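You operate a simulated robot arm through the tools that you are given. There is no shell and no other tool.

The job below is to be done with a simulated robot arm. You get a single attempt, and the scene is never put back.

JOB
Wipe the lint off the tee shirt, then fold it on the board.
Fine: panels in turn: yellow grip, white grip, blue grip, each laid flat again; lint pad back where it lay. Set down upright: pink lint pad. What is to be rubbed or washed off counts as gone when no trace of it is left.

Only the result counts: the job must be done as asked and must still hold three seconds after the hand-in. Knocking over, shifting, dropping, spilling or breaking anything else fails it. Flat cloth is picked up by pressing the open fingertips on it (5 to 10 N) and closing them slowly along it; thin cloth reads only 2 to 8 mm in the jaws.

ROBOT AND FRAMES
A 7-joint arm with a four-finger gripper on a trunk, on a base that moves. Base frame: it is fixed to the floor where the robot stands at the start and does not move with it; the origin is under the middle of the robot, x ahead of it, y to its left, z up. Lengths are in m, angles in degrees, forces in N, time in s.
It reaches about 1.223 m from its shoulder. Its first joint turns from -69.0 to 172.0 degrees. Places, roughly: pale blue tee shirt [-2.75, 0.75, 0.75]; pink lint pad [-2.5, 0.75, 0.75]; something [-2.8, 0.9, 0.8]. Payload 3.67 kg.
Tool frame: the origin (TCP) lies between the finger pads and is the grasp point; the fingertips stand 0.028 m ahead of it; z points along the fingers, y is the line along which they close. The gripper opens to 0.112 m; its body begins 0.073 m behind the TCP.
Orientation is that of the tool frame in the base frame, as a unit quaternion [w, x, y, z]. With the fingers straight down and closing along the base's y, the tool's x points along the base's -x, its y along +y and its z along -z.

CONTROLS
- The arm moves only by the tool drive_tool. Its arguments are lists of equal length, an entry for each row: "xyz": the shift along the tool's x, y, z in m, a list of three; "dr": the turn, a rotation vector about the tool's x, y, z in degrees, a list of three; "grip": the opening, from 0 (shut) to 1 (fully open). In form: {"xyz": [[x, y, z], ...], "dr": [[ax, ay, az], ...], "grip": [grip, ...]}. A call has 1 to 20 rows; each row shifts and turns the commanded pose from where the row before left it, along the tool's axes as they then stand. Rows are played at 5 a second. More than 0.05 m and 8.6 degrees between two rows, or a gripper value outside its range, and nothing of the call is played. Where a pose cannot be reached the arm comes as near as it can. A force on the tool above 90 N (or 10 N above the force at the start of the call, whichever is more), or a blocked arm, ends the call early, and 0.2 s more pass. The fingers move at their own pace (about 0.1025 m/s each) and stop on an object; they squeeze with about 37 N. The grip force told is the motor's: it shows also when the fingers shut on nothing. Time passes only in rows, and 0.2 s behind the last, so rows that do not move let the fingers close. It gives the time, the measured TCP pose, the force on the tool (base axes), the opening and the grip force at its end, in the units of the frame above (readings bear some noise), with the torque about the TCP (base axes, N m) and any sound that the robot's microphone picked up.
- Cameras (640 x 400 px; columns grow to the right, rows downward): "scene" is now at [0.1433, -0.0036, 1.2879]; the picture's right is [-0.05, -1.00, -0.00], its down [-0.41, 0.02, -0.91] and it looks along [0.91, -0.05, -0.41] (base axes); focal length 260 px, centre (320, 200). "wrist" rides on the gripper at [0.06, -0.018, -0.104] in the tool frame; the picture's right is [0.29, 0.96, 0.00], its down [-0.80, 0.24, -0.55] and it looks along [-0.53, 0.16, 0.83] (tool axes); focal length 234 px, centre (320, 200).
- get_image(camera): a new picture of that camera. No time passes.
- raise_lower(by): slides the trunk up (or, below 0, down) by that many m; the arm and the scene camera ride with it, the base frame stays. It gives what a move gives, with no picture.
- base_move(legs): drives the robot by 1 to 6 legs, each [ahead, turn to the left] in m and degrees, along the robot's own axes; the way and the turn of a leg run together, so that a leg with both is an arc; at most 1.5 m and 180 degrees a leg. The arm and the cameras ride along, it lands a little off, and it stops where it bumps. It gives what a move gives.
- aim_head(pan, tilt): turns the head with the scene camera to pan (to the left, within 86 degrees either way) and tilt (down, from -29 to 69), counted from straight ahead of the robot. It gives what a move gives.
- point_at(camera, pixels): for up to 12 pixels [column, row] of the newest picture of that camera ("zoom" is the newest enlarged one), the place [x, y, z] in the base frame of the surface seen there, good to about 0.003 m. No time passes.
- close_up(camera, box): a new picture of the part [left, top, right, bottom] of that camera's present view, enlarged. No time passes.
- finish_job(): hands the job in; it is judged then, once.

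Unless the task says otherwise, let go and move clear before handing in.

The tools are called after "Request:" as name(argument=value, ...) on one line, values as JSON. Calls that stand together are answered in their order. drive_tool: Moves the arm, as the interface text tells. Its arguments: {"type":"object","properties":{"xyz":{"type":"array"},"dr":{"type":"array"},"grip":{"type":"array"}},"required":["xyz","dr","grip"]} The other tools are called the same way: raise_lower (by) moves the trunk up or down; base_move (legs) drives the base; aim_head (pan, tilt) turns the head that bears the scene camera; get_image (camera) takes a picture; point_at (camera, pixels) gives the place of the surface under pixels of a picture; close_up (camera, box) takes an enlarged picture of a part of a camera's view; finish_job () hands the job in.

At the start:

```text
time_s: 0.0
ee_pos: [0.6821, -0.2375, 1.0778]
orientation: [0.0, 0.0, 1.0, 0.0]
force: [-0.4, 1.5, 0.5]
torque: [0.03, 0.0, 0.0]
gripper_width: 0.112
gripper_force: 0.0
trunk travel left (down, up): [-0.4, 0.44]
robot x, y, heading: [-0.0004, 0.0, -0.1]
head pan, tilt (commanded): [-2.9, 24.2]
```

scene: 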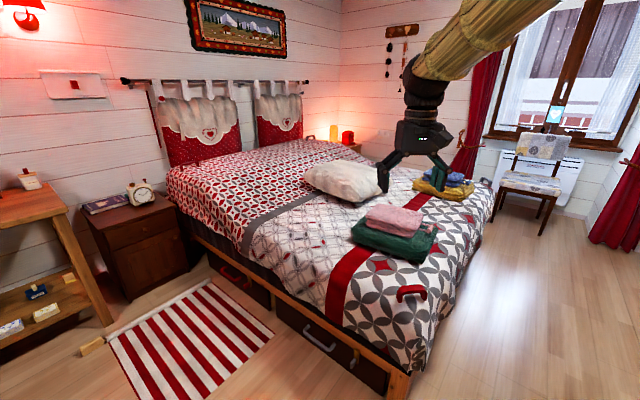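
wrist: 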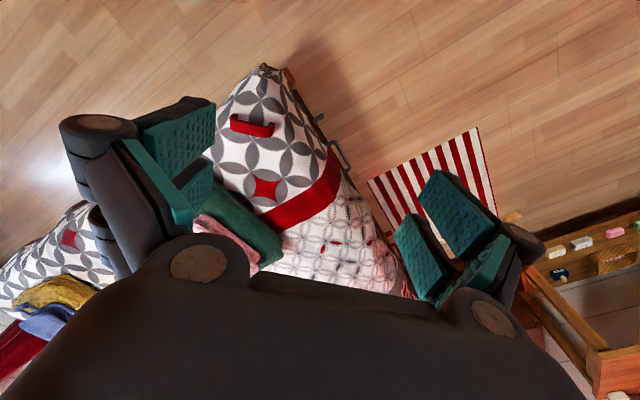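

The scene picture shows a bedroom with a bed ahead; the tee shirt is listed at [-2.75, 0.75, 0.75], behind the robot. I'll turn the head to look around to the left first.

Request:
aim_head(pan=86, tilt=20)

Request:
get_image(camera="scene")

```text
time_s: 1.6
ee_pos: [0.6816, -0.2367, 1.0782]
orientation: [0.0, 0.0, 1.0, 0.0]
force: [-0.5, -0.1, 0.2]
torque: [-0.01, -0.01, -0.04]
gripper_width: 0.112
gripper_force: 0.1
trunk travel left (down, up): [-0.4, 0.44]
robot x, y, heading: [-0.004, -0.0003, -0.1]
head pan, tilt (commanded): [85.9, 20.0]
```

```text
taken
```

scene: 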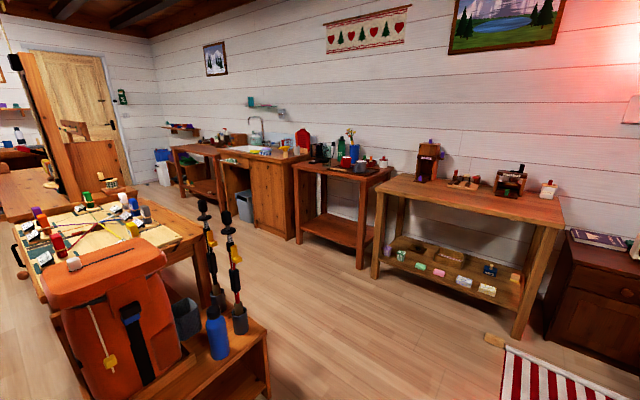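

The view to the left shows work benches along the wall and a table with an orange backpack behind-left (around [110,310]). I'll measure distances and look to the right as well.

Request:
point_at(camera="scene", pixels=[[110, 280], [170, 250], [240, 320], [265, 340], [215, 330], [450, 200], [330, 180], [100, 210], [30, 190], [205, 215], [380, 280], [520, 320]])

Request:
aim_head(pan=-86, tilt=20)

Request:
get_image(camera="scene")

```text
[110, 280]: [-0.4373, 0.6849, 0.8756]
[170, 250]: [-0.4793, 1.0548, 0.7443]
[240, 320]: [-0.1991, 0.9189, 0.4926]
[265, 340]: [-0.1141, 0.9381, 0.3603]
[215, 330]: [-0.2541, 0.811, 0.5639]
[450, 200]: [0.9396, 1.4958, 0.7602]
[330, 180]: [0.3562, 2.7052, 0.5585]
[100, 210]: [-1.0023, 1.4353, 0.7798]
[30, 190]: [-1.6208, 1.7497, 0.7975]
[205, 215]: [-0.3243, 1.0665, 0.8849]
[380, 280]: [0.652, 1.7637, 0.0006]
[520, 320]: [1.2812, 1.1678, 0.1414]
```

```text
time_s: 4.2
ee_pos: [0.6808, -0.2369, 1.0783]
orientation: [0.0, 0.0, 1.0, 0.0]
force: [0.0, 0.1, 0.0]
torque: [-0.01, 0.0, 0.0]
gripper_width: 0.112
gripper_force: 0.1
trunk travel left (down, up): [-0.4, 0.44]
robot x, y, heading: [-0.0048, 0.0015, -0.0]
head pan, tilt (commanded): [-85.9, 20.0]
```

```text
taken
```

scene: 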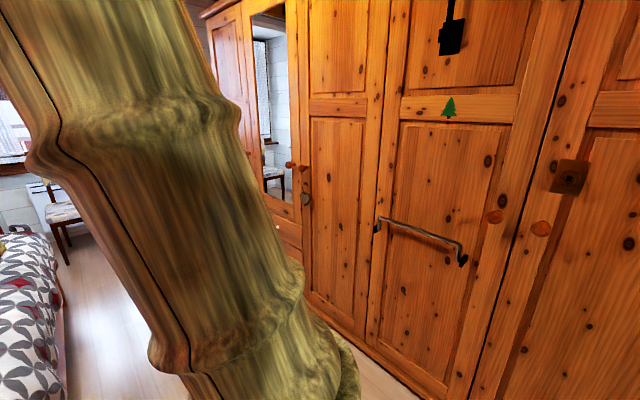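

A wardrobe stands close on the right. I'll measure its distance to know whether the robot can turn with its arm out.

Request:
point_at(camera="scene", pixels=[[420, 230], [340, 200], [600, 200], [460, 255], [450, 30], [400, 370], [280, 200], [570, 175]])

```text
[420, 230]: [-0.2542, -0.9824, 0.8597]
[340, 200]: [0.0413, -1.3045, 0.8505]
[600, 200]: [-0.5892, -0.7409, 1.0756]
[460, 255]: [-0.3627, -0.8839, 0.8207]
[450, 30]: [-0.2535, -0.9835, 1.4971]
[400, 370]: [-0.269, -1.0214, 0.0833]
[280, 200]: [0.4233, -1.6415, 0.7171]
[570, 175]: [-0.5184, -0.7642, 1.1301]
```

The wardrobe face runs diagonally about 1 m from the robot. I'll draw the arm in a bit before turning.

Request:
drive_tool(xyz=[[0.04, 0, 0], [0.04, 0, 0], [0.04, 0, 0], [0.04, 0, 0], [0.04, 0, 0], [0, 0, 0]], dr=[[0, 0, 0], [0, 0, 0], [0, 0, 0], [0, 0, 0], [0, 0, 0], [0, 0, 0]], grip=[1, 1, 1, 1, 1, 1])

Request:
aim_head(pan=-20, tilt=40)

Request:
get_image(camera="scene")

```text
time_s: 5.6
ee_pos: [0.4817, -0.2375, 1.0782]
orientation: [0.0, 0.0, 1.0, -0.001]
force: [0.3, -1.2, 0.0]
torque: [0.04, 0.02, 0.01]
gripper_width: 0.1119
gripper_force: 0.0
trunk travel left (down, up): [-0.4, 0.44]
robot x, y, heading: [0.0049, 0.002, 0.2]
head pan, tilt (commanded): [-85.9, 20.0]
```

```text
time_s: 7.0
ee_pos: [0.482, -0.2382, 1.079]
orientation: [0.001, 0.0, 1.0, 0.0]
force: [0.4, -0.3, -1.1]
torque: [-0.02, 0.0, 0.01]
gripper_width: 0.1119
gripper_force: 0.2
trunk travel left (down, up): [-0.4, 0.44]
robot x, y, heading: [0.0021, -0.0006, 0.1]
head pan, tilt (commanded): [-20.0, 40.0]
```

```text
taken
```

scene: 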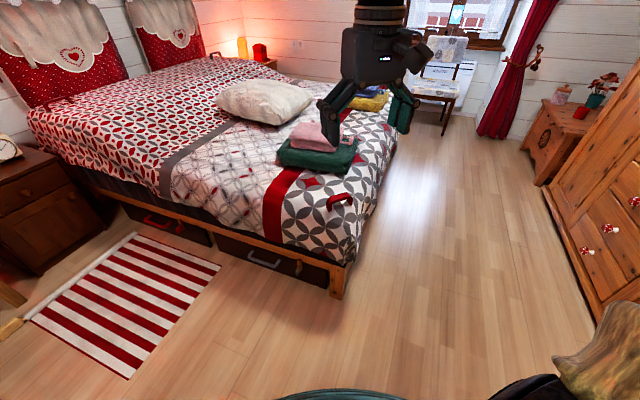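

The gripper is now closer in. I'll turn the base left by 90° and look behind with the head.

Request:
base_move(legs=[[0, 90]])

Request:
aim_head(pan=70, tilt=20)

Request:
get_image(camera="scene")

```text
time_s: 11.2
ee_pos: [0.233, 0.4827, 1.0777]
orientation: [-0.001, 0.711, -0.704, 0.001]
force: [0.3, 0.2, 0.0]
torque: [-0.06, -0.01, 0.0]
gripper_width: 0.112
gripper_force: 0.0
trunk travel left (down, up): [-0.4, 0.44]
robot x, y, heading: [0.0012, -0.0021, 90.5]
head pan, tilt (commanded): [-20.0, 40.0]
```

```text
time_s: 12.9
ee_pos: [0.2315, 0.4836, 1.0789]
orientation: [0.0, 0.711, -0.703, 0.0]
force: [-0.5, 0.4, -0.9]
torque: [-0.03, 0.01, 0.01]
gripper_width: 0.1121
gripper_force: 0.1
trunk travel left (down, up): [-0.4, 0.44]
robot x, y, heading: [0.0042, -0.0029, 90.2]
head pan, tilt (commanded): [70.0, 20.0]
```

```text
taken
```

scene: 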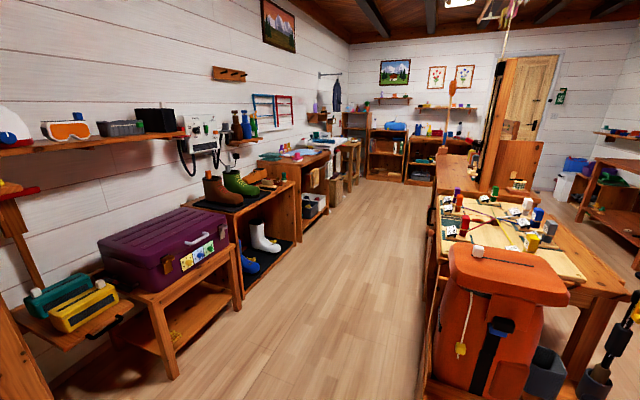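

A corridor opens between the benches; a table with something pale at (295,160) may hold the shirt. I'll measure places and zoom in.

Request:
point_at(camera="scene", pixels=[[295, 160], [310, 148], [235, 195], [220, 245], [430, 300], [450, 175], [345, 230], [360, 300], [470, 160], [420, 390], [165, 250], [330, 140]])

Request:
close_up(camera="scene", box=[220, 100, 420, 225])

```text
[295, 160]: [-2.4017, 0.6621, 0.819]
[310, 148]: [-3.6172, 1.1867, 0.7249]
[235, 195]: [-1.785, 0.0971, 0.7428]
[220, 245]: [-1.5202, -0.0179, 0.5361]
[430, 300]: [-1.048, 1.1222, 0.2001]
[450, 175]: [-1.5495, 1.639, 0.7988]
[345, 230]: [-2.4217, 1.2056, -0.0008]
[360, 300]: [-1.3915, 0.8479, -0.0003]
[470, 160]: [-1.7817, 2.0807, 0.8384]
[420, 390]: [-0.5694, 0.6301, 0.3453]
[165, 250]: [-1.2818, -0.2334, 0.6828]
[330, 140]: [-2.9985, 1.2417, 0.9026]
```

```text
3.20 times, centred on (320, 162) of scene
```

zoom: 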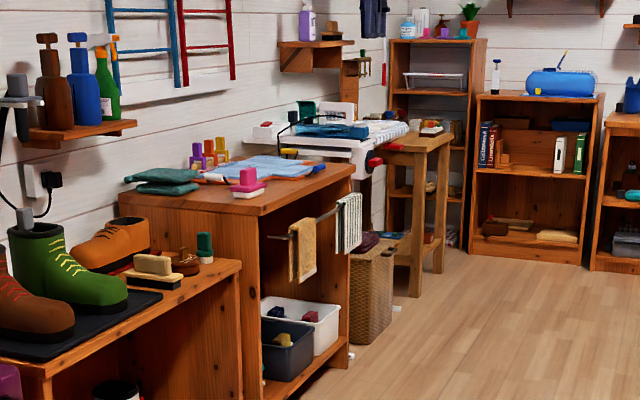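

The zoom shows the pale blue shirt on its board at (270,168), the pink lint pad at (247,185) and coloured grips around (215,150), on a cabinet bench. I'll get positions.

Request:
point_at(camera="zoom", pixels=[[247, 176], [247, 193], [270, 168], [207, 178], [312, 168], [190, 150], [290, 153], [165, 188], [130, 195], [355, 165], [237, 215], [330, 225]])

```text
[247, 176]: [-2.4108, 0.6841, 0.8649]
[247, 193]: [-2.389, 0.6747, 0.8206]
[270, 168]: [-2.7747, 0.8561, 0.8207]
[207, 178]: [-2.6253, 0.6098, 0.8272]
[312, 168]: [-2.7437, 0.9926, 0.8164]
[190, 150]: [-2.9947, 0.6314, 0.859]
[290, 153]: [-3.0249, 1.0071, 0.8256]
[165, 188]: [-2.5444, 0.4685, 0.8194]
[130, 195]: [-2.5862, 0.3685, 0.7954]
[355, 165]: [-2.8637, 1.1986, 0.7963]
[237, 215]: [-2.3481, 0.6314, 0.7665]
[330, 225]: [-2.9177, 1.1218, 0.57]
```

The bench front runs diagonally (from about [-2.35,0.63] to [-2.86,1.2]), and the corridor is about 1.1 m wide. I'll check where the elbow of the arm sticks out before driving.

Request:
aim_head(pan=-60, tilt=20)

Request:
get_image(camera="scene")

Request:
point_at(camera="scene", pixels=[[320, 200], [250, 100], [400, 300], [450, 200], [200, 60], [350, 350]])

```text
time_s: 15.0
ee_pos: [0.2318, 0.4835, 1.0782]
orientation: [0.001, 0.711, -0.703, 0.0]
force: [0.1, 0.2, 0.2]
torque: [0.03, -0.02, 0.0]
gripper_width: 0.1117
gripper_force: 0.0
trunk travel left (down, up): [-0.4, 0.44]
robot x, y, heading: [-0.0009, -0.0002, 90.4]
head pan, tilt (commanded): [-60.0, 20.0]
```

```text
taken
```

scene: 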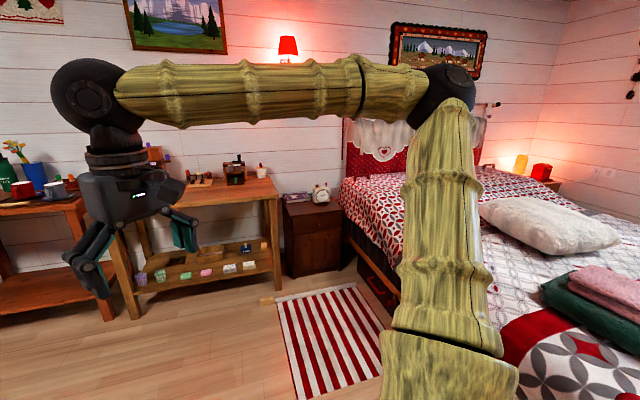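

```text
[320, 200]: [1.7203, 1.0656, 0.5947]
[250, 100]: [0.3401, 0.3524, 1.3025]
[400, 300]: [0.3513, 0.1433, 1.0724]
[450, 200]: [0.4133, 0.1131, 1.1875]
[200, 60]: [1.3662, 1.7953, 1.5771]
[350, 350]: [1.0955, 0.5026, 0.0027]
```

The elbow sits at pixel (445,95) to the right of the robot. I'll get its position and that of the tall wooden thing on the far table.

Request:
point_at(camera="scene", pixels=[[445, 85], [470, 85], [90, 95], [450, 380], [400, 90]])

Request:
aim_head(pan=60, tilt=15)

Request:
get_image(camera="scene")

```text
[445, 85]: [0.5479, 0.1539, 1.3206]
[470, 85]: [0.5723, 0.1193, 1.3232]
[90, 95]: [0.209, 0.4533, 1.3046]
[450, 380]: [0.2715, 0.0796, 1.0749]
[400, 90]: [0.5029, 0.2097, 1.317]
```

```text
time_s: 17.0
ee_pos: [0.2336, 0.4836, 1.0784]
orientation: [0.0, 0.711, -0.703, 0.0]
force: [0.3, -0.1, 0.3]
torque: [0.02, -0.01, 0.03]
gripper_width: 0.1122
gripper_force: 0.1
trunk travel left (down, up): [-0.4, 0.44]
robot x, y, heading: [0.0026, 0.0029, 90.5]
head pan, tilt (commanded): [60.0, 15.0]
```

```text
taken
```

scene: 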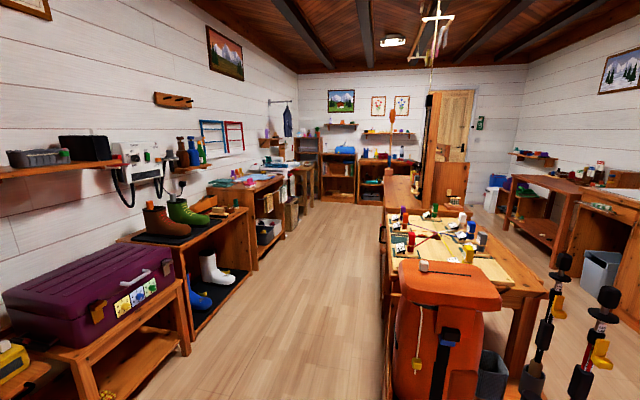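

There's a tall wooden panel near (435,150) and an object sticking up at (392,120). I'll measure those to be sure the elbow passes.

Request:
point_at(camera="scene", pixels=[[430, 150], [392, 120], [392, 150], [415, 185], [405, 205], [432, 50], [385, 230], [445, 185], [400, 175], [392, 270]])

Request:
close_up(camera="scene", box=[340, 70, 500, 220])

```text
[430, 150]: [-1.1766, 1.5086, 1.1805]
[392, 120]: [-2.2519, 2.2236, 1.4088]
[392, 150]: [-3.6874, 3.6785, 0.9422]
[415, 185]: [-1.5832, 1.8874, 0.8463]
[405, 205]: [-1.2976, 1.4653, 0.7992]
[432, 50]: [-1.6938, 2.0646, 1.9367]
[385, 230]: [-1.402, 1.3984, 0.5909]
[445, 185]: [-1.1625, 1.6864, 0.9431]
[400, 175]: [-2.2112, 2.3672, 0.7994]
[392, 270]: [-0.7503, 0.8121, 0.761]
```

```text
2.67 times, centred on (420, 145) of scene
```

zoom: 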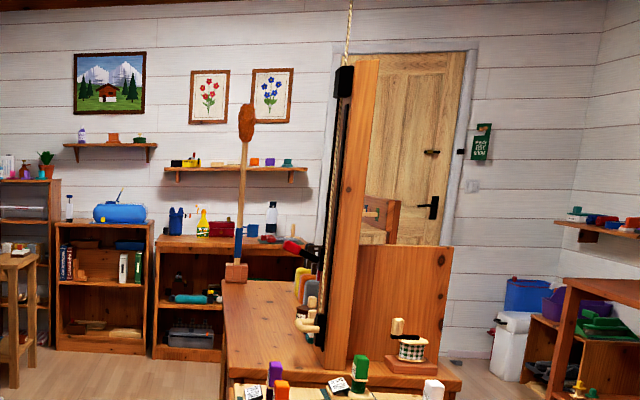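

The tall panel sits about 0.19 m beyond the table edge, so the elbow should clear if I stay slightly left of the middle. I'll measure the left-hand bench fronts too.

Request:
point_at(camera="scene", pixels=[[187, 330], [90, 385], [248, 230], [195, 250], [283, 200], [20, 365], [50, 350], [208, 300], [290, 230], [320, 190], [180, 345], [60, 390]])

Request:
aim_head(pan=86, tilt=35)

Request:
get_image(camera="scene")

```text
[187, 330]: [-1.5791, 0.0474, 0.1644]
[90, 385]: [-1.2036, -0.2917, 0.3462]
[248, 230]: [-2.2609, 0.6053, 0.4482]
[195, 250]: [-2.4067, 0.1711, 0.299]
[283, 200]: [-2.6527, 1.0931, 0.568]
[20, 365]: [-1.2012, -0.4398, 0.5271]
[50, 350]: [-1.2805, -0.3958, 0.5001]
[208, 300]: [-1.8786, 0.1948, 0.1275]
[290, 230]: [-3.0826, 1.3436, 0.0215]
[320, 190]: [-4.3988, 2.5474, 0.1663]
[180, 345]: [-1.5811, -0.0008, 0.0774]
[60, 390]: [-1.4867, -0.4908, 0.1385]
```

```text
time_s: 17.9
ee_pos: [0.2333, 0.4853, 1.0785]
orientation: [0.0, 0.711, -0.703, 0.0]
force: [0.0, -0.3, -0.4]
torque: [0.03, 0.04, 0.03]
gripper_width: 0.112
gripper_force: 0.1
trunk travel left (down, up): [-0.4, 0.44]
robot x, y, heading: [-0.0002, -0.0004, 90.8]
head pan, tilt (commanded): [85.9, 35.0]
```

```text
taken
```

scene: 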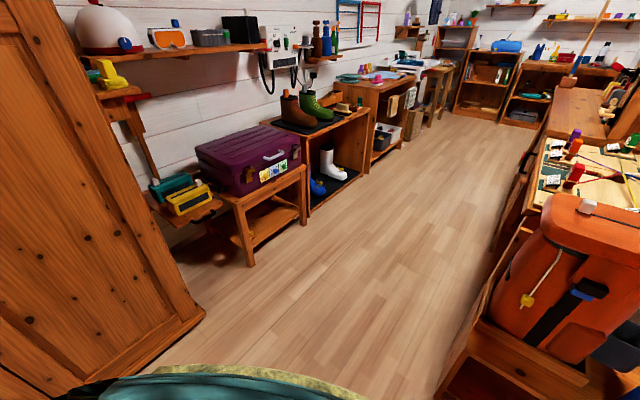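

The path between wardrobe corner (200,315) and the backpack table (440,395) is visible. I'll measure those corners.

Request:
point_at(camera="scene", pixels=[[203, 315], [195, 335], [440, 380], [470, 330], [500, 240], [250, 262], [305, 220], [130, 200]])

```text
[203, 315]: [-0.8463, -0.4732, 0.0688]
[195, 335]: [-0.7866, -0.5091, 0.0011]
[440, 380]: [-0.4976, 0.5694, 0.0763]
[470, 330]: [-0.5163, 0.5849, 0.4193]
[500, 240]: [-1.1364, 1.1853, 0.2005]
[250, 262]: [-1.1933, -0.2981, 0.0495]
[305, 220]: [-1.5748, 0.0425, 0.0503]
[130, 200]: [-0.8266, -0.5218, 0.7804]
```

The gap is wide enough. I'll turn to face about 176.5°, drive 0.92 m into the corridor mouth, then turn along the corridor.

Request:
base_move(legs=[[0, 86], [0.92, 0], [0, -40.5]])

Request:
aim_head(pan=0, tilt=25)

Request:
get_image(camera="scene")

```text
time_s: 28.4
ee_pos: [-1.118, 0.5597, 1.077]
orientation: [-0.001, 0.927, -0.376, 0.0]
force: [0.5, 0.2, 0.4]
torque: [0.01, 0.03, 0.02]
gripper_width: 0.1122
gripper_force: 0.1
trunk travel left (down, up): [-0.4, 0.44]
robot x, y, heading: [-0.9418, 0.0568, 135.6]
head pan, tilt (commanded): [85.9, 35.0]
```

```text
time_s: 30.0
ee_pos: [-1.1194, 0.5596, 1.0788]
orientation: [0.0, 0.927, -0.376, 0.001]
force: [0.4, -0.2, 0.5]
torque: [-0.01, -0.02, 0.04]
gripper_width: 0.112
gripper_force: 0.1
trunk travel left (down, up): [-0.4, 0.44]
robot x, y, heading: [-0.9386, 0.0542, 136.0]
head pan, tilt (commanded): [0.0, 25.0]
```

```text
taken
```

scene: 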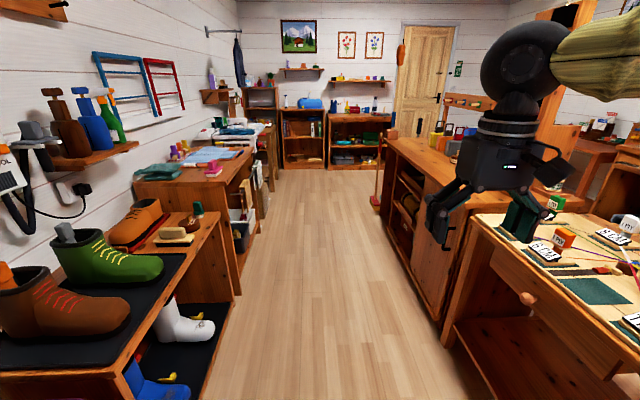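

The robot is well placed in the corridor, heading 136°. I'll check the elbow and panel distances on the right before driving on.

Request:
aim_head(pan=-50, tilt=10)

Request:
get_image(camera="scene")

```text
time_s: 31.2
ee_pos: [-1.1186, 0.56, 1.0787]
orientation: [0.0, 0.927, -0.376, 0.0]
force: [0.2, -0.5, -0.2]
torque: [0.0, 0.04, 0.02]
gripper_width: 0.112
gripper_force: 0.0
trunk travel left (down, up): [-0.4, 0.44]
robot x, y, heading: [-0.9404, 0.0565, 135.9]
head pan, tilt (commanded): [-50.0, 10.0]
```

```text
taken
```

scene: 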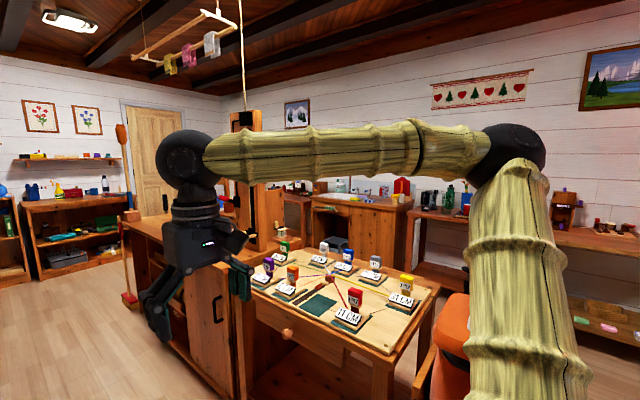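

Request:
point_at(camera="scene", pixels=[[515, 150], [540, 160], [500, 140], [242, 125], [252, 200], [125, 140], [123, 250], [240, 210], [155, 235], [130, 300], [190, 45]])

Request:
close_up(camera="scene", box=[90, 80, 330, 320])

```text
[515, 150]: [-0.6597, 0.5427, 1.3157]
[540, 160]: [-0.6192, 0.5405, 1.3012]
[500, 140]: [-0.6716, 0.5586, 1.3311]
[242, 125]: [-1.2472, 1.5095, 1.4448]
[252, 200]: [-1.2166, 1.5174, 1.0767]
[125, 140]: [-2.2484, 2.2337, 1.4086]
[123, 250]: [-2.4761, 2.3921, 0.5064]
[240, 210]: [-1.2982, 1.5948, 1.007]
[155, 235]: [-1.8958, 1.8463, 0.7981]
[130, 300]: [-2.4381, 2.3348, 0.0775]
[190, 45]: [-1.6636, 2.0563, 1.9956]
```

```text
1.67 times, centred on (210, 200) of scene
```

zoom: 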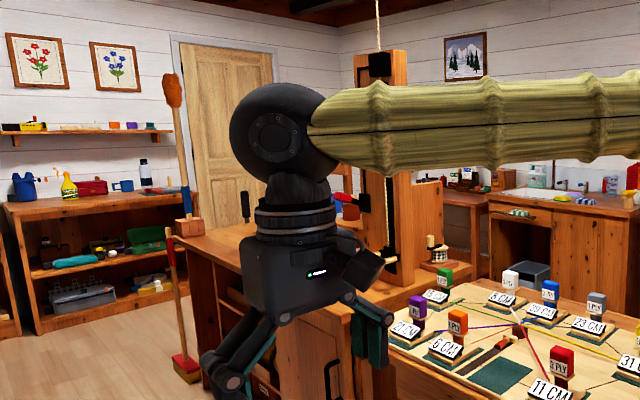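

The elbow's outer edge is about 0.17 m from the panel; I'll check the red handle protruding at (228,200).

Request:
point_at(camera="scene", pixels=[[227, 201], [223, 198], [234, 203], [228, 207], [220, 200]])

```text
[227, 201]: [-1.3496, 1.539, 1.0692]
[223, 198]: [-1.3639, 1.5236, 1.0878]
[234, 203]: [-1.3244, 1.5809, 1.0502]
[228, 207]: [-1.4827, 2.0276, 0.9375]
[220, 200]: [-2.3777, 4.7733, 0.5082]
```

The handle tip is at offset 0.148, elbow near 0.05, and at different heights — clear. I'll drive 1.5 m along the corridor.

Request:
base_move(legs=[[1.5, 1]])

Request:
aim_head(pan=60, tilt=25)

Request:
get_image(camera="scene")

```text
time_s: 38.4
ee_pos: [-2.1778, 1.568, 1.0789]
orientation: [0.0, 0.929, -0.369, 0.001]
force: [0.7, 0.1, 0.3]
torque: [0.0, 0.0, 0.01]
gripper_width: 0.1121
gripper_force: 0.1
trunk travel left (down, up): [-0.4, 0.44]
robot x, y, heading: [-1.993, 1.0659, 136.6]
head pan, tilt (commanded): [-50.0, 10.0]
```

```text
time_s: 40.3
ee_pos: [-2.1798, 1.5673, 1.0786]
orientation: [0.0, 0.929, -0.37, 0.001]
force: [0.4, 0.1, 0.4]
torque: [0.02, -0.01, -0.01]
gripper_width: 0.1121
gripper_force: 0.1
trunk travel left (down, up): [-0.4, 0.44]
robot x, y, heading: [-1.9923, 1.0596, 136.8]
head pan, tilt (commanded): [60.0, 25.0]
```

```text
taken
```

scene: 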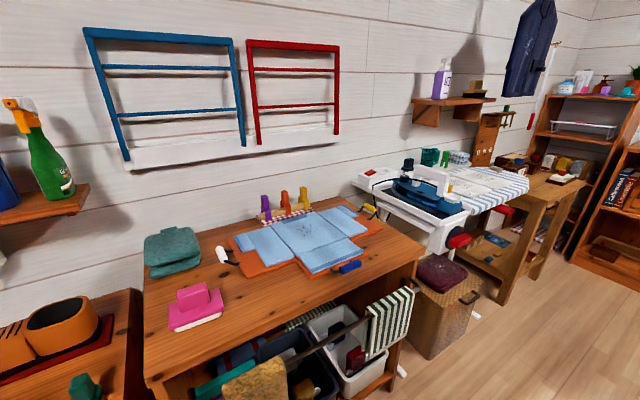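

Now the bench is in view: the pale blue shirt on an orange board with white grip near (225,258), yellow grip near (370,210), blue grip near (350,267), and pink lint pad at (195,305). I'll zoom in.

Request:
close_up(camera="scene", box=[130, 170, 430, 350])

Request:
close_up(camera="scene", box=[210, 180, 400, 295])

```text
2.13 times, centred on (280, 260) of scene
```

zoom: 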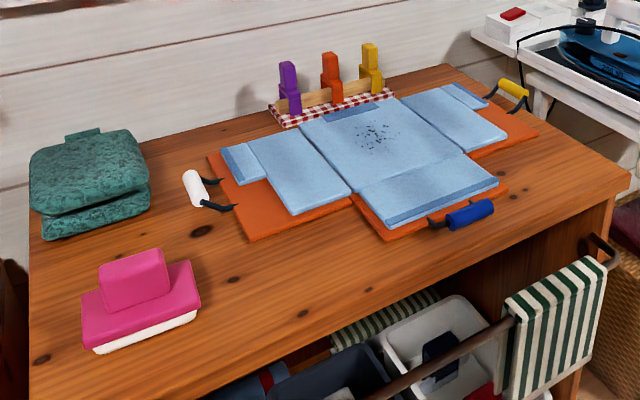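

```text
3.37 times, centred on (305, 238) of scene
```

zoom: 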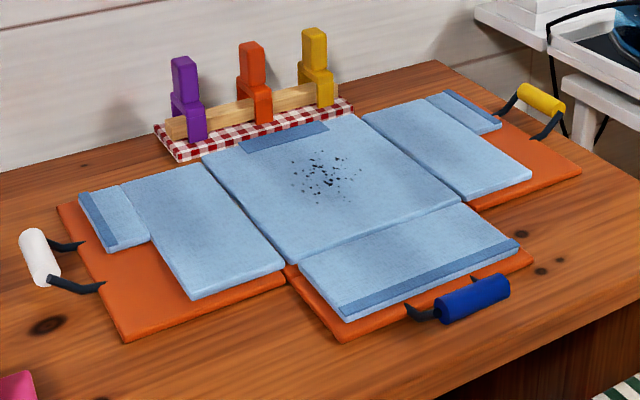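

The board has a centre and three flaps: white grip at left, yellow at right, blue at the near side; dark lint is on the centre panel at (325,175). I'll measure key points.

Request:
point_at(camera="zoom", pixels=[[40, 258], [540, 98], [470, 298], [325, 180], [203, 158], [362, 115], [288, 262], [462, 203], [125, 340], [60, 205], [578, 175], [345, 338]])

Request:
point_at(camera="scene", pixels=[[195, 297], [195, 320], [170, 325], [222, 313], [180, 303], [210, 295], [415, 250], [145, 375], [290, 200], [265, 205], [305, 195]])

```text
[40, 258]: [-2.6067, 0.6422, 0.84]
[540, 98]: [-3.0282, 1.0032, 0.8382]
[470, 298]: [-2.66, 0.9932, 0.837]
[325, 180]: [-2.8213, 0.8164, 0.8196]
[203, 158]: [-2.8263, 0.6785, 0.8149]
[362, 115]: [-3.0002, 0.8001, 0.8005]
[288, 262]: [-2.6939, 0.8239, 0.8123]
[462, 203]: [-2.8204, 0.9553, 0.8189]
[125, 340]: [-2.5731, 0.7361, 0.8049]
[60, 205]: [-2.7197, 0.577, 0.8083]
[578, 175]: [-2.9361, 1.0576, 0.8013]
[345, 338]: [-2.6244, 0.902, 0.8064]
```

```text
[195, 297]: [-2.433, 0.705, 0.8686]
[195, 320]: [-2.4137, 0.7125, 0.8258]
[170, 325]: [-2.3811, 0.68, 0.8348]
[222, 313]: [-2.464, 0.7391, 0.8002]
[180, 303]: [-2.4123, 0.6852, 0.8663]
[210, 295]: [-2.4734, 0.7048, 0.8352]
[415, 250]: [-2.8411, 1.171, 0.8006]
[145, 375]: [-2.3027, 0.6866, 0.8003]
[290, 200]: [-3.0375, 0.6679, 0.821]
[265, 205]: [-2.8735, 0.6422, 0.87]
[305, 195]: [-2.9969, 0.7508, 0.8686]
```

The bench top is at z≈0.80, the board centre near [-2.76,0.815], and the robot faces along the bench. I'll check how far the towel rail protrudes before turning to face it.

Request:
point_at(camera="scene", pixels=[[390, 325], [412, 300], [330, 345], [255, 385], [415, 270], [300, 180]])

Request:
base_move(legs=[[0.25, 0]])

```text
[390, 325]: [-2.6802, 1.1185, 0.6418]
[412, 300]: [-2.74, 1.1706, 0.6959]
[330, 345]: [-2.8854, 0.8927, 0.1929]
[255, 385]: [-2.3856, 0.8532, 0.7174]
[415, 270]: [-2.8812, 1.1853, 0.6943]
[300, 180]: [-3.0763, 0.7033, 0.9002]
```

```text
time_s: 42.1
ee_pos: [-2.3626, 1.7446, 1.0788]
orientation: [0.0, 0.929, -0.371, 0.001]
force: [0.0, 0.7, -0.8]
torque: [-0.04, 0.0, 0.02]
gripper_width: 0.1121
gripper_force: 0.0
trunk travel left (down, up): [-0.4, 0.44]
robot x, y, heading: [-2.1758, 1.238, 136.3]
head pan, tilt (commanded): [60.0, 25.0]
```

The rail stands out to about 0.42 m from the robot's centre line, which leaves room. I'll turn left 90° to face the bench.

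Request:
base_move(legs=[[0, 90]])

Request:
aim_head(pan=0, tilt=35)

Request:
get_image(camera="scene")

Request:
get_image(camera="wrist")

```text
time_s: 46.4
ee_pos: [-2.6807, 1.0508, 1.0786]
orientation: [0.0, 0.918, 0.397, 0.0]
force: [-0.6, -0.2, 0.0]
torque: [0.03, 0.02, -0.02]
gripper_width: 0.1122
gripper_force: 0.1
trunk travel left (down, up): [-0.4, 0.44]
robot x, y, heading: [-2.1806, 1.2394, -133.5]
head pan, tilt (commanded): [60.0, 25.0]
```

```text
time_s: 47.7
ee_pos: [-2.681, 1.0526, 1.0787]
orientation: [0.0, 0.918, 0.396, 0.001]
force: [-0.1, 0.9, -0.6]
torque: [0.0, 0.03, 0.05]
gripper_width: 0.1119
gripper_force: 0.2
trunk travel left (down, up): [-0.4, 0.44]
robot x, y, heading: [-2.1795, 1.2382, -133.2]
head pan, tilt (commanded): [0.0, 35.0]
```

```text
taken
```

scene: 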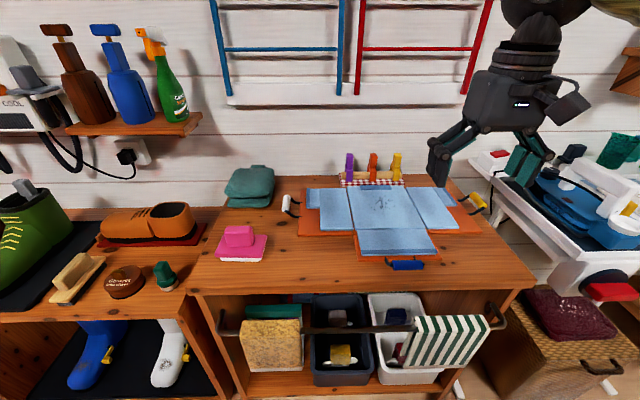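

```text
taken
```

wrist: 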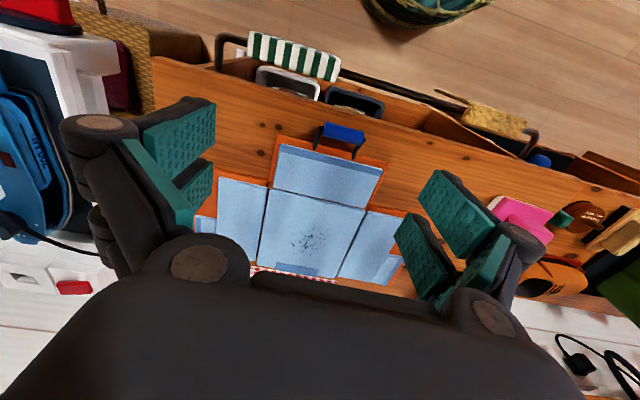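

The robot now faces the bench with the board in front and the pink pad at (240,243). I'll zoom on the pad and on the board for exact positions.

Request:
close_up(camera="scene", box=[200, 215, 290, 275])

Request:
point_at(camera="zoom", pixels=[[190, 85], [355, 80], [370, 120], [210, 120], [280, 100], [120, 280], [405, 290], [455, 150], [190, 140], [440, 170], [280, 200], [270, 290]])

```text
6.67 times, centred on (245, 245) of scene
```

zoom: 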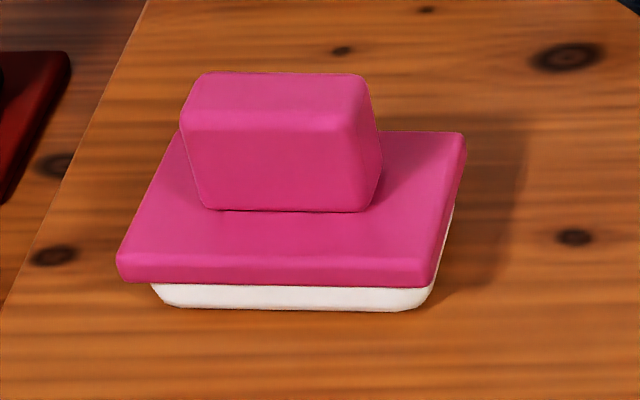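

```text
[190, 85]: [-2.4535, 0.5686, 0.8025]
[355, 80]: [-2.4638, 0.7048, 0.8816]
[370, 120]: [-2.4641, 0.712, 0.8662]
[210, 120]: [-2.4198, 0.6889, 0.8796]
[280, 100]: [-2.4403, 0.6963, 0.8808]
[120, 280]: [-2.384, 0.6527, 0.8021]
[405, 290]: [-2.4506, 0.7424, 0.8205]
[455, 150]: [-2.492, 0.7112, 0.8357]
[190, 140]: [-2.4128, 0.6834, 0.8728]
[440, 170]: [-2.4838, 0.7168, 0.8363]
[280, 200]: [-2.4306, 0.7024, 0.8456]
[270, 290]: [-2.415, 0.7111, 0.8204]
```

The handle's top is at z≈0.881 with its long side along the bench. I'll look closely at the gripper's fingers and take more handle points.

Request:
point_at(camera="zoom", pixels=[[205, 110], [345, 118], [215, 80], [345, 82], [215, 200], [355, 205], [380, 140], [378, 170], [140, 275], [415, 275], [460, 138], [180, 150]])

Request:
close_up(camera="scene", box=[400, 30, 600, 210])

Request:
close_up(camera="wrist", box=[40, 80, 560, 320])

```text
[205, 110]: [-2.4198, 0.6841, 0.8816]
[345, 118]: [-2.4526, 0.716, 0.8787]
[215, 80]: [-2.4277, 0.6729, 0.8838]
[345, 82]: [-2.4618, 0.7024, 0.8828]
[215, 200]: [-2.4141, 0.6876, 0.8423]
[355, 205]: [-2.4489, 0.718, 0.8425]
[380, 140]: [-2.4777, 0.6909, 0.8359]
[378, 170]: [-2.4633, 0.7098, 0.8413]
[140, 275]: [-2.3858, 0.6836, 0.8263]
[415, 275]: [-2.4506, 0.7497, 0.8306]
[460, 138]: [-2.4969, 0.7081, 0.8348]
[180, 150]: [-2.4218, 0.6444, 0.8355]
```

```text
2.22 times, centred on (500, 120) of scene
```

zoom: 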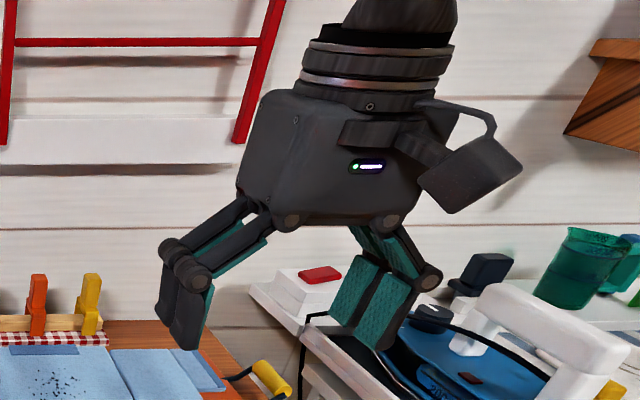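

```text
1.23 times, centred on (300, 200) of wrist
```

zoom: 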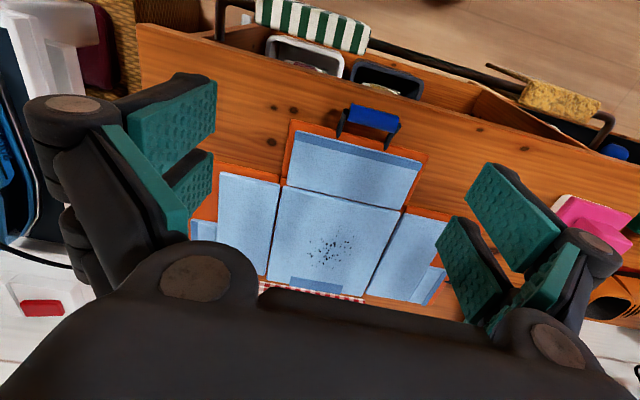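

The handle is about 5.5 cm by 3 cm, centred near [-2.4395,0.6945], top at 0.8825. I'll carry the open gripper above it at the present height first.

Request:
drive_tool(xyz=[[-0.0096, 0.0421, 0], [-0.0096, 0.0421, 0], [-0.0096, 0.0421, 0], [-0.0096, 0.0421, 0], [-0.0096, 0.0421, 0], [-0.0096, 0.0421, 0], [-0.0096, 0.0421, 0], [-0.0096, 0.0421, 0], [-0.0096, 0.0421, 0], [-0.0096, 0.0421, 0], [0, 0, 0], [0, 0, 0]], dr=[[0, 0, 0], [0, 0, 0], [0, 0, 0], [0, 0, 0], [0, 0, 0], [0, 0, 0], [0, 0, 0], [0, 0, 0], [0, 0, 0], [0, 0, 0], [0, 0, 0], [0, 0, 0]], grip=[1, 1, 1, 1, 1, 1, 1, 1, 1, 1, 1, 1])

Request:
drive_tool(xyz=[[0, 0, 0], [0, 0, 0], [0, 0, 0], [0, 0, 0], [0, 0, 0], [0, 0, 0], [0, 0, 0], [0, 0, 0], [0, 0, 0], [0, 0, 0], [0, 0, 0], [0, 0, 0], [0, 0, 0]], dr=[[0, 0, 8.27], [0, 0, 8.27], [0, 0, 8.27], [0, 0, 8.27], [0, 0, 8.27], [0, 0, 8.27], [0, 0, 8.27], [0, 0, 8.27], [0, 0, 8.27], [0, 0, 8.27], [0, 0, 8.27], [0, 0, 0], [0, 0, 0]], grip=[1, 1, 1, 1, 1, 1, 1, 1, 1, 1, 1, 1, 1])

Request:
get_image(camera="scene")

Request:
get_image(camera="wrist")

```text
time_s: 50.3
ee_pos: [-2.4396, 0.6945, 1.08]
orientation: [0.0, 0.918, 0.397, 0.0]
force: [0.7, 0.2, -0.2]
torque: [0.02, 0.04, -0.01]
gripper_width: 0.1122
gripper_force: 0.0
trunk travel left (down, up): [-0.4, 0.44]
robot x, y, heading: [-2.176, 1.2358, -133.5]
head pan, tilt (commanded): [0.0, 35.0]
```

```text
time_s: 53.1
ee_pos: [-2.4489, 0.6935, 1.0768]
orientation: [-0.006, 0.925, -0.381, 0.016]
force: [1.3, 0.0, -0.3]
torque: [0.03, -0.02, -0.01]
gripper_width: 0.1121
gripper_force: 0.0
trunk travel left (down, up): [-0.4, 0.44]
robot x, y, heading: [-2.1764, 1.2351, -133.3]
head pan, tilt (commanded): [0.0, 35.0]
```

```text
taken
```

scene: 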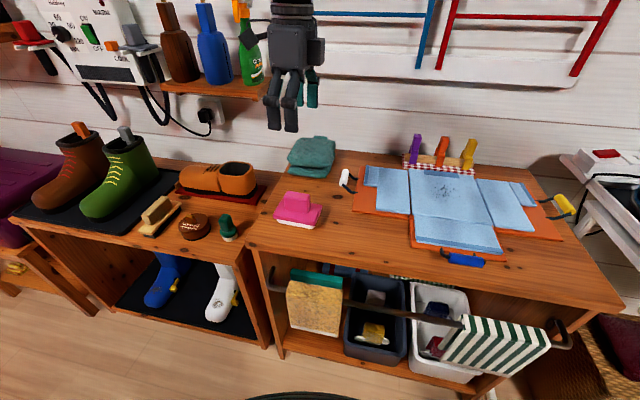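

```text
taken
```

wrist: 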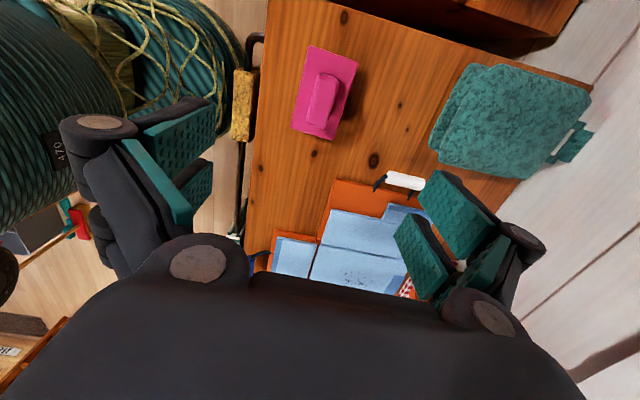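

The tool reached the yaw only nearly (about 9 mm off, near a joint limit), and the scene view looks shifted (pad now at (298,210)). I'll take the scene picture again with the head re-aimed and check the handle place.

Request:
aim_head(pan=0, tilt=40)

Request:
get_image(camera="scene")

Request:
point_at(camera="wrist", pixels=[[325, 80], [318, 120], [333, 90], [335, 75], [310, 85], [403, 180]])

```text
time_s: 53.7
ee_pos: [-2.4481, 0.6933, 1.0767]
orientation: [-0.007, 0.925, -0.38, 0.015]
force: [0.0, 0.6, -0.3]
torque: [0.01, 0.03, 0.02]
gripper_width: 0.1118
gripper_force: 0.1
trunk travel left (down, up): [-0.4, 0.44]
robot x, y, heading: [-2.1796, 1.2414, -133.3]
head pan, tilt (commanded): [0.0, 40.0]
```

```text
taken
```

scene: 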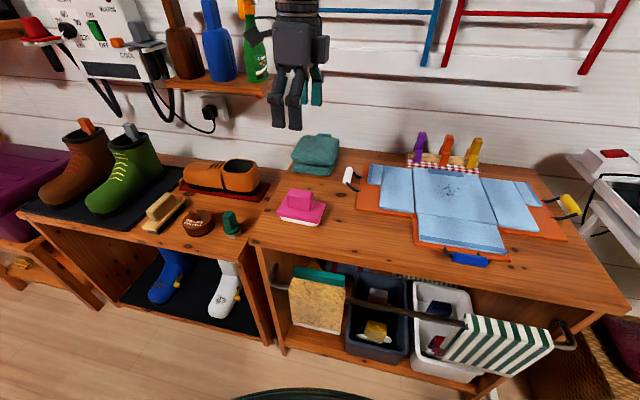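

```text
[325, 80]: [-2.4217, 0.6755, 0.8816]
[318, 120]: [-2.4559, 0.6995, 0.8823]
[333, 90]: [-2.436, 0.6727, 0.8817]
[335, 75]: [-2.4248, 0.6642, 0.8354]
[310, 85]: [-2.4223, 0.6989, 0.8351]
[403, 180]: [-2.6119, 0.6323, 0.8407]
```

The wrist view shows the pad's handle directly; I'll enlarge it to fix its centre.

Request:
close_up(camera="wrist", box=[270, 30, 390, 150])

```text
3.33 times, centred on (330, 90) of wrist
```

zoom: 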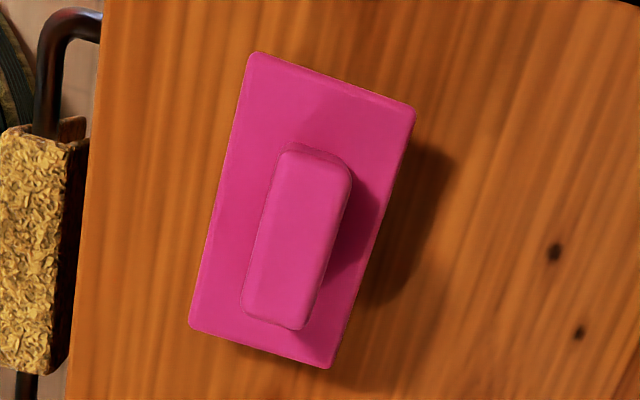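

Request:
point_at(camera="zoom", pixels=[[290, 165], [340, 180], [255, 305], [300, 318], [298, 235], [257, 60], [408, 110], [197, 325], [325, 360]])

```text
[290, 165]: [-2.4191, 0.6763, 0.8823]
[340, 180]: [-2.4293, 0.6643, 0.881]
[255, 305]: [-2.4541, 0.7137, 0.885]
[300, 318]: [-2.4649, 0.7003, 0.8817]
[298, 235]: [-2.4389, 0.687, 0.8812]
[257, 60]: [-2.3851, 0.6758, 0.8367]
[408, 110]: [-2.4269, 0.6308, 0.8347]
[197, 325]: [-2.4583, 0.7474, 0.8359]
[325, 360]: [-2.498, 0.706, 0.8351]
```

The pad is 10 x 6 cm with its centre at [-2.442,0.6895], handle 5.8 x 2.4 cm. Before descending I'd like to see how the arm stands, since the scene view shifted.

Request:
aim_head(pan=-45, tilt=5)

Request:
get_image(camera="scene")

```text
time_s: 54.9
ee_pos: [-2.4477, 0.6935, 1.0792]
orientation: [-0.004, 0.925, -0.379, 0.015]
force: [0.1, 0.4, 0.2]
torque: [-0.01, 0.02, -0.03]
gripper_width: 0.1122
gripper_force: 0.1
trunk travel left (down, up): [-0.4, 0.44]
robot x, y, heading: [-2.1806, 1.2405, -133.0]
head pan, tilt (commanded): [-45.0, 5.0]
```

```text
taken
```

scene: 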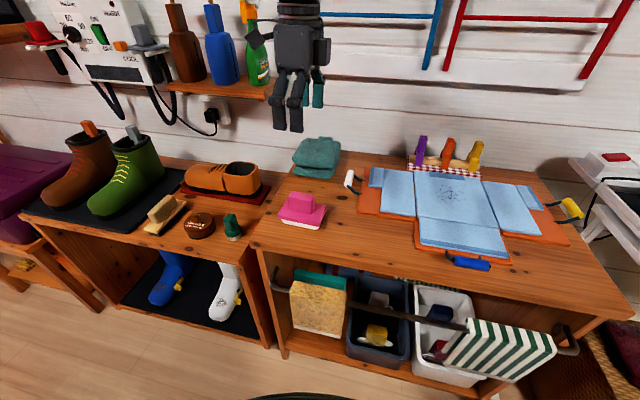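

The head no longer follows its command — the arm is pressing against it, which also explains the pose error. I'll undo the yaw and look again.

Request:
drive_tool(xyz=[[0, 0, 0], [0, 0, 0], [0, 0, 0], [0, 0, 0], [0, 0, 0], [0, 0, 0], [0, 0, 0], [0, 0, 0], [0, 0, 0], [0, 0, 0], [0, 0, 0], [0, 0, 0], [0, 0, 0]], dr=[[0, 0, -8.27], [0, 0, -8.27], [0, 0, -8.27], [0, 0, -8.27], [0, 0, -8.27], [0, 0, -8.27], [0, 0, -8.27], [0, 0, -8.27], [0, 0, -8.27], [0, 0, -8.27], [0, 0, -8.27], [0, 0, 0], [0, 0, 0]], grip=[1, 1, 1, 1, 1, 1, 1, 1, 1, 1, 1, 1, 1])

Request:
aim_head(pan=-30, tilt=10)

Request:
get_image(camera="scene")

```text
time_s: 57.6
ee_pos: [-2.4394, 0.6935, 1.0778]
orientation: [0.0, 0.918, 0.396, 0.0]
force: [0.2, -0.4, 0.6]
torque: [0.0, 0.0, -0.03]
gripper_width: 0.1119
gripper_force: 0.0
trunk travel left (down, up): [-0.4, 0.44]
robot x, y, heading: [-2.1764, 1.2408, -133.3]
head pan, tilt (commanded): [-45.0, 5.0]
```

```text
time_s: 58.4
ee_pos: [-2.4395, 0.6938, 1.0788]
orientation: [0.0, 0.918, 0.397, -0.001]
force: [-0.5, 0.4, -0.6]
torque: [0.02, 0.0, -0.02]
gripper_width: 0.1118
gripper_force: 0.0
trunk travel left (down, up): [-0.4, 0.44]
robot x, y, heading: [-2.1756, 1.2358, -133.4]
head pan, tilt (commanded): [-30.0, 10.0]
```

```text
taken
```

scene: 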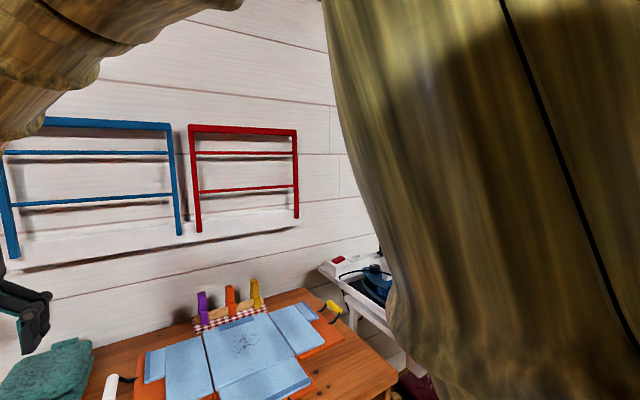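

The arm's elbow now swings close to the head when working on the robot's left. I'll bring the arm back to the right and shift the robot leftwards along the bench, so that the pad and board lie in front of the shoulder.

Request:
drive_tool(xyz=[[0.0096, -0.0421, 0], [0.0096, -0.0421, 0], [0.0096, -0.0421, 0], [0.0096, -0.0421, 0], [0.0096, -0.0421, 0], [0.0096, -0.0421, 0], [0.0096, -0.0421, 0], [0.0096, -0.0421, 0], [0.0096, -0.0421, 0], [0.0096, -0.0421, 0], [0, 0, 0], [0, 0, 0]], dr=[[0, 0, 0], [0, 0, 0], [0, 0, 0], [0, 0, 0], [0, 0, 0], [0, 0, 0], [0, 0, 0], [0, 0, 0], [0, 0, 0], [0, 0, 0], [0, 0, 0], [0, 0, 0]], grip=[1, 1, 1, 1, 1, 1, 1, 1, 1, 1, 1, 1])

Request:
aim_head(pan=-60, tilt=15)

Request:
get_image(camera="scene")

```text
time_s: 61.0
ee_pos: [-2.6805, 1.053, 1.0765]
orientation: [0.0, 0.918, 0.397, 0.002]
force: [-1.5, 0.7, -0.4]
torque: [-0.02, -0.02, -0.03]
gripper_width: 0.1121
gripper_force: 0.1
trunk travel left (down, up): [-0.4, 0.44]
robot x, y, heading: [-2.1793, 1.2391, -133.5]
head pan, tilt (commanded): [-30.0, 10.0]
```

```text
time_s: 62.0
ee_pos: [-2.6793, 1.0522, 1.0784]
orientation: [0.0, 0.918, 0.396, 0.0]
force: [-0.2, 0.4, 0.3]
torque: [-0.02, -0.01, 0.0]
gripper_width: 0.112
gripper_force: 0.1
trunk travel left (down, up): [-0.4, 0.44]
robot x, y, heading: [-2.1722, 1.238, -133.2]
head pan, tilt (commanded): [-60.0, 15.0]
```

```text
taken
```

scene: 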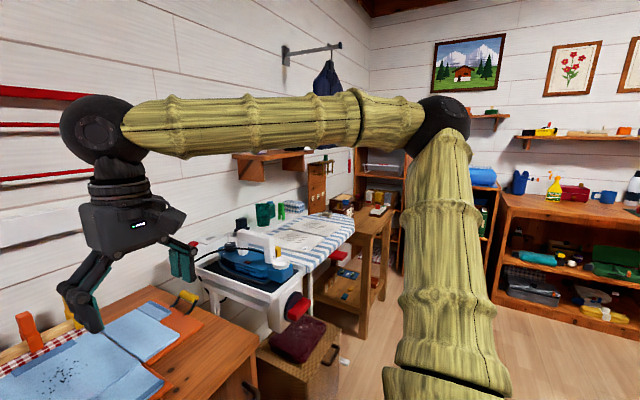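

The arm is back out to the right with the elbow clear. I'll shift the base about 0.27 m leftwards along the bench and slightly back.

Request:
base_move(legs=[[0, -75.5], [-0.28, 0], [0, 75.5]])

Request:
aim_head(pan=-10, tilt=35)

Request:
get_image(camera="scene")

```text
time_s: 70.4
ee_pos: [-2.4377, 0.9265, 1.0784]
orientation: [-0.001, 0.923, 0.385, 0.0]
force: [0.3, 0.0, 0.6]
torque: [0.0, 0.0, -0.01]
gripper_width: 0.1122
gripper_force: 0.0
trunk travel left (down, up): [-0.4, 0.44]
robot x, y, heading: [-1.9309, 1.1041, -134.8]
head pan, tilt (commanded): [-60.0, 15.0]
```

```text
time_s: 71.6
ee_pos: [-2.4377, 0.927, 1.0784]
orientation: [0.001, 0.923, 0.385, 0.0]
force: [-0.4, 0.2, 0.0]
torque: [0.02, -0.01, 0.02]
gripper_width: 0.1122
gripper_force: 0.0
trunk travel left (down, up): [-0.4, 0.44]
robot x, y, heading: [-1.9327, 1.1032, -134.7]
head pan, tilt (commanded): [-10.0, 35.0]
```

```text
taken
```

scene: 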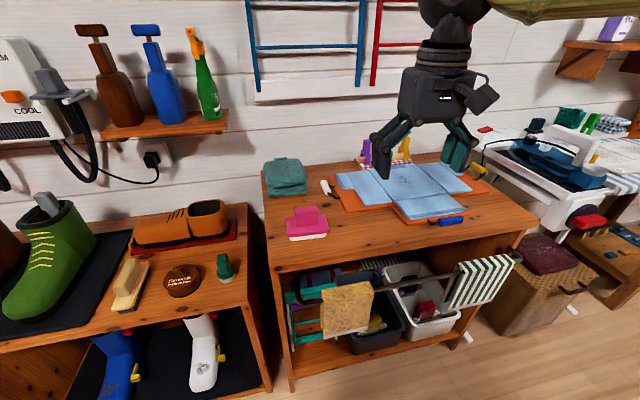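

The robot now stands with the pad ahead of the shoulder. I'll move above the pad and yaw the other way (-90°), which should be freer.

Request:
drive_tool(xyz=[[-0.0287, 0.0273, 0], [-0.0287, 0.0273, 0], [-0.0287, 0.0273, 0], [-0.0287, 0.0273, 0], [-0.0287, 0.0273, 0], [-0.0287, 0.0273, 0], [0, 0, 0], [0, 0, 0], [0, 0, 0], [0, 0, 0], [0, 0, 0], [0, 0, 0], [0, 0, 0], [0, 0, 0], [0, 0, 0], [0, 0, 0], [0, 0, 0], [0, 0, 0], [0, 0, 0]], dr=[[0, 0, 0], [0, 0, 0], [0, 0, 0], [0, 0, 0], [0, 0, 0], [0, 0, 0], [0, 0, -8.21], [0, 0, -8.21], [0, 0, -8.21], [0, 0, -8.21], [0, 0, -8.21], [0, 0, -8.21], [0, 0, -8.21], [0, 0, -8.21], [0, 0, -8.21], [0, 0, -8.21], [0, 0, -8.21], [0, 0, 0], [0, 0, 0]], grip=[1, 1, 1, 1, 1, 1, 1, 1, 1, 1, 1, 1, 1, 1, 1, 1, 1, 1, 1])

Request:
get_image(camera="scene")

Request:
get_image(camera="wrist")

```text
time_s: 75.6
ee_pos: [-2.4421, 0.6909, 1.0774]
orientation: [0.0, 0.378, 0.926, -0.001]
force: [-0.5, -0.9, 0.6]
torque: [0.02, 0.03, -0.02]
gripper_width: 0.1118
gripper_force: 0.0
trunk travel left (down, up): [-0.4, 0.44]
robot x, y, heading: [-1.9309, 1.1012, -134.7]
head pan, tilt (commanded): [-10.0, 35.0]
```

```text
taken
```

scene: 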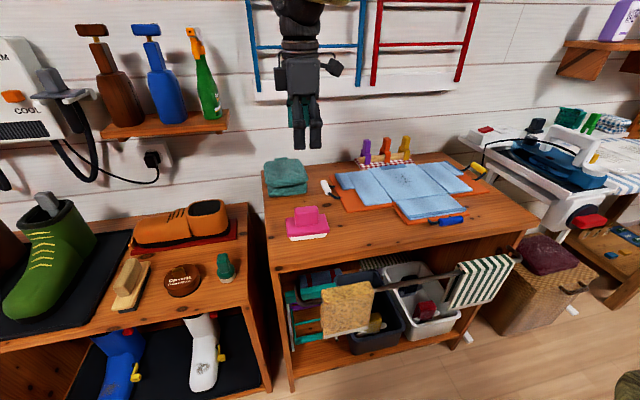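

```text
taken
```

wrist: 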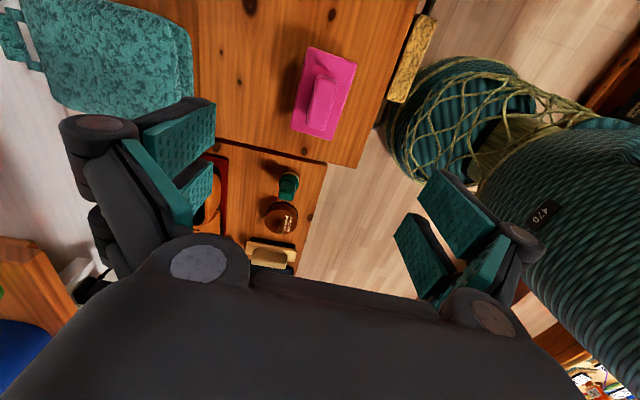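

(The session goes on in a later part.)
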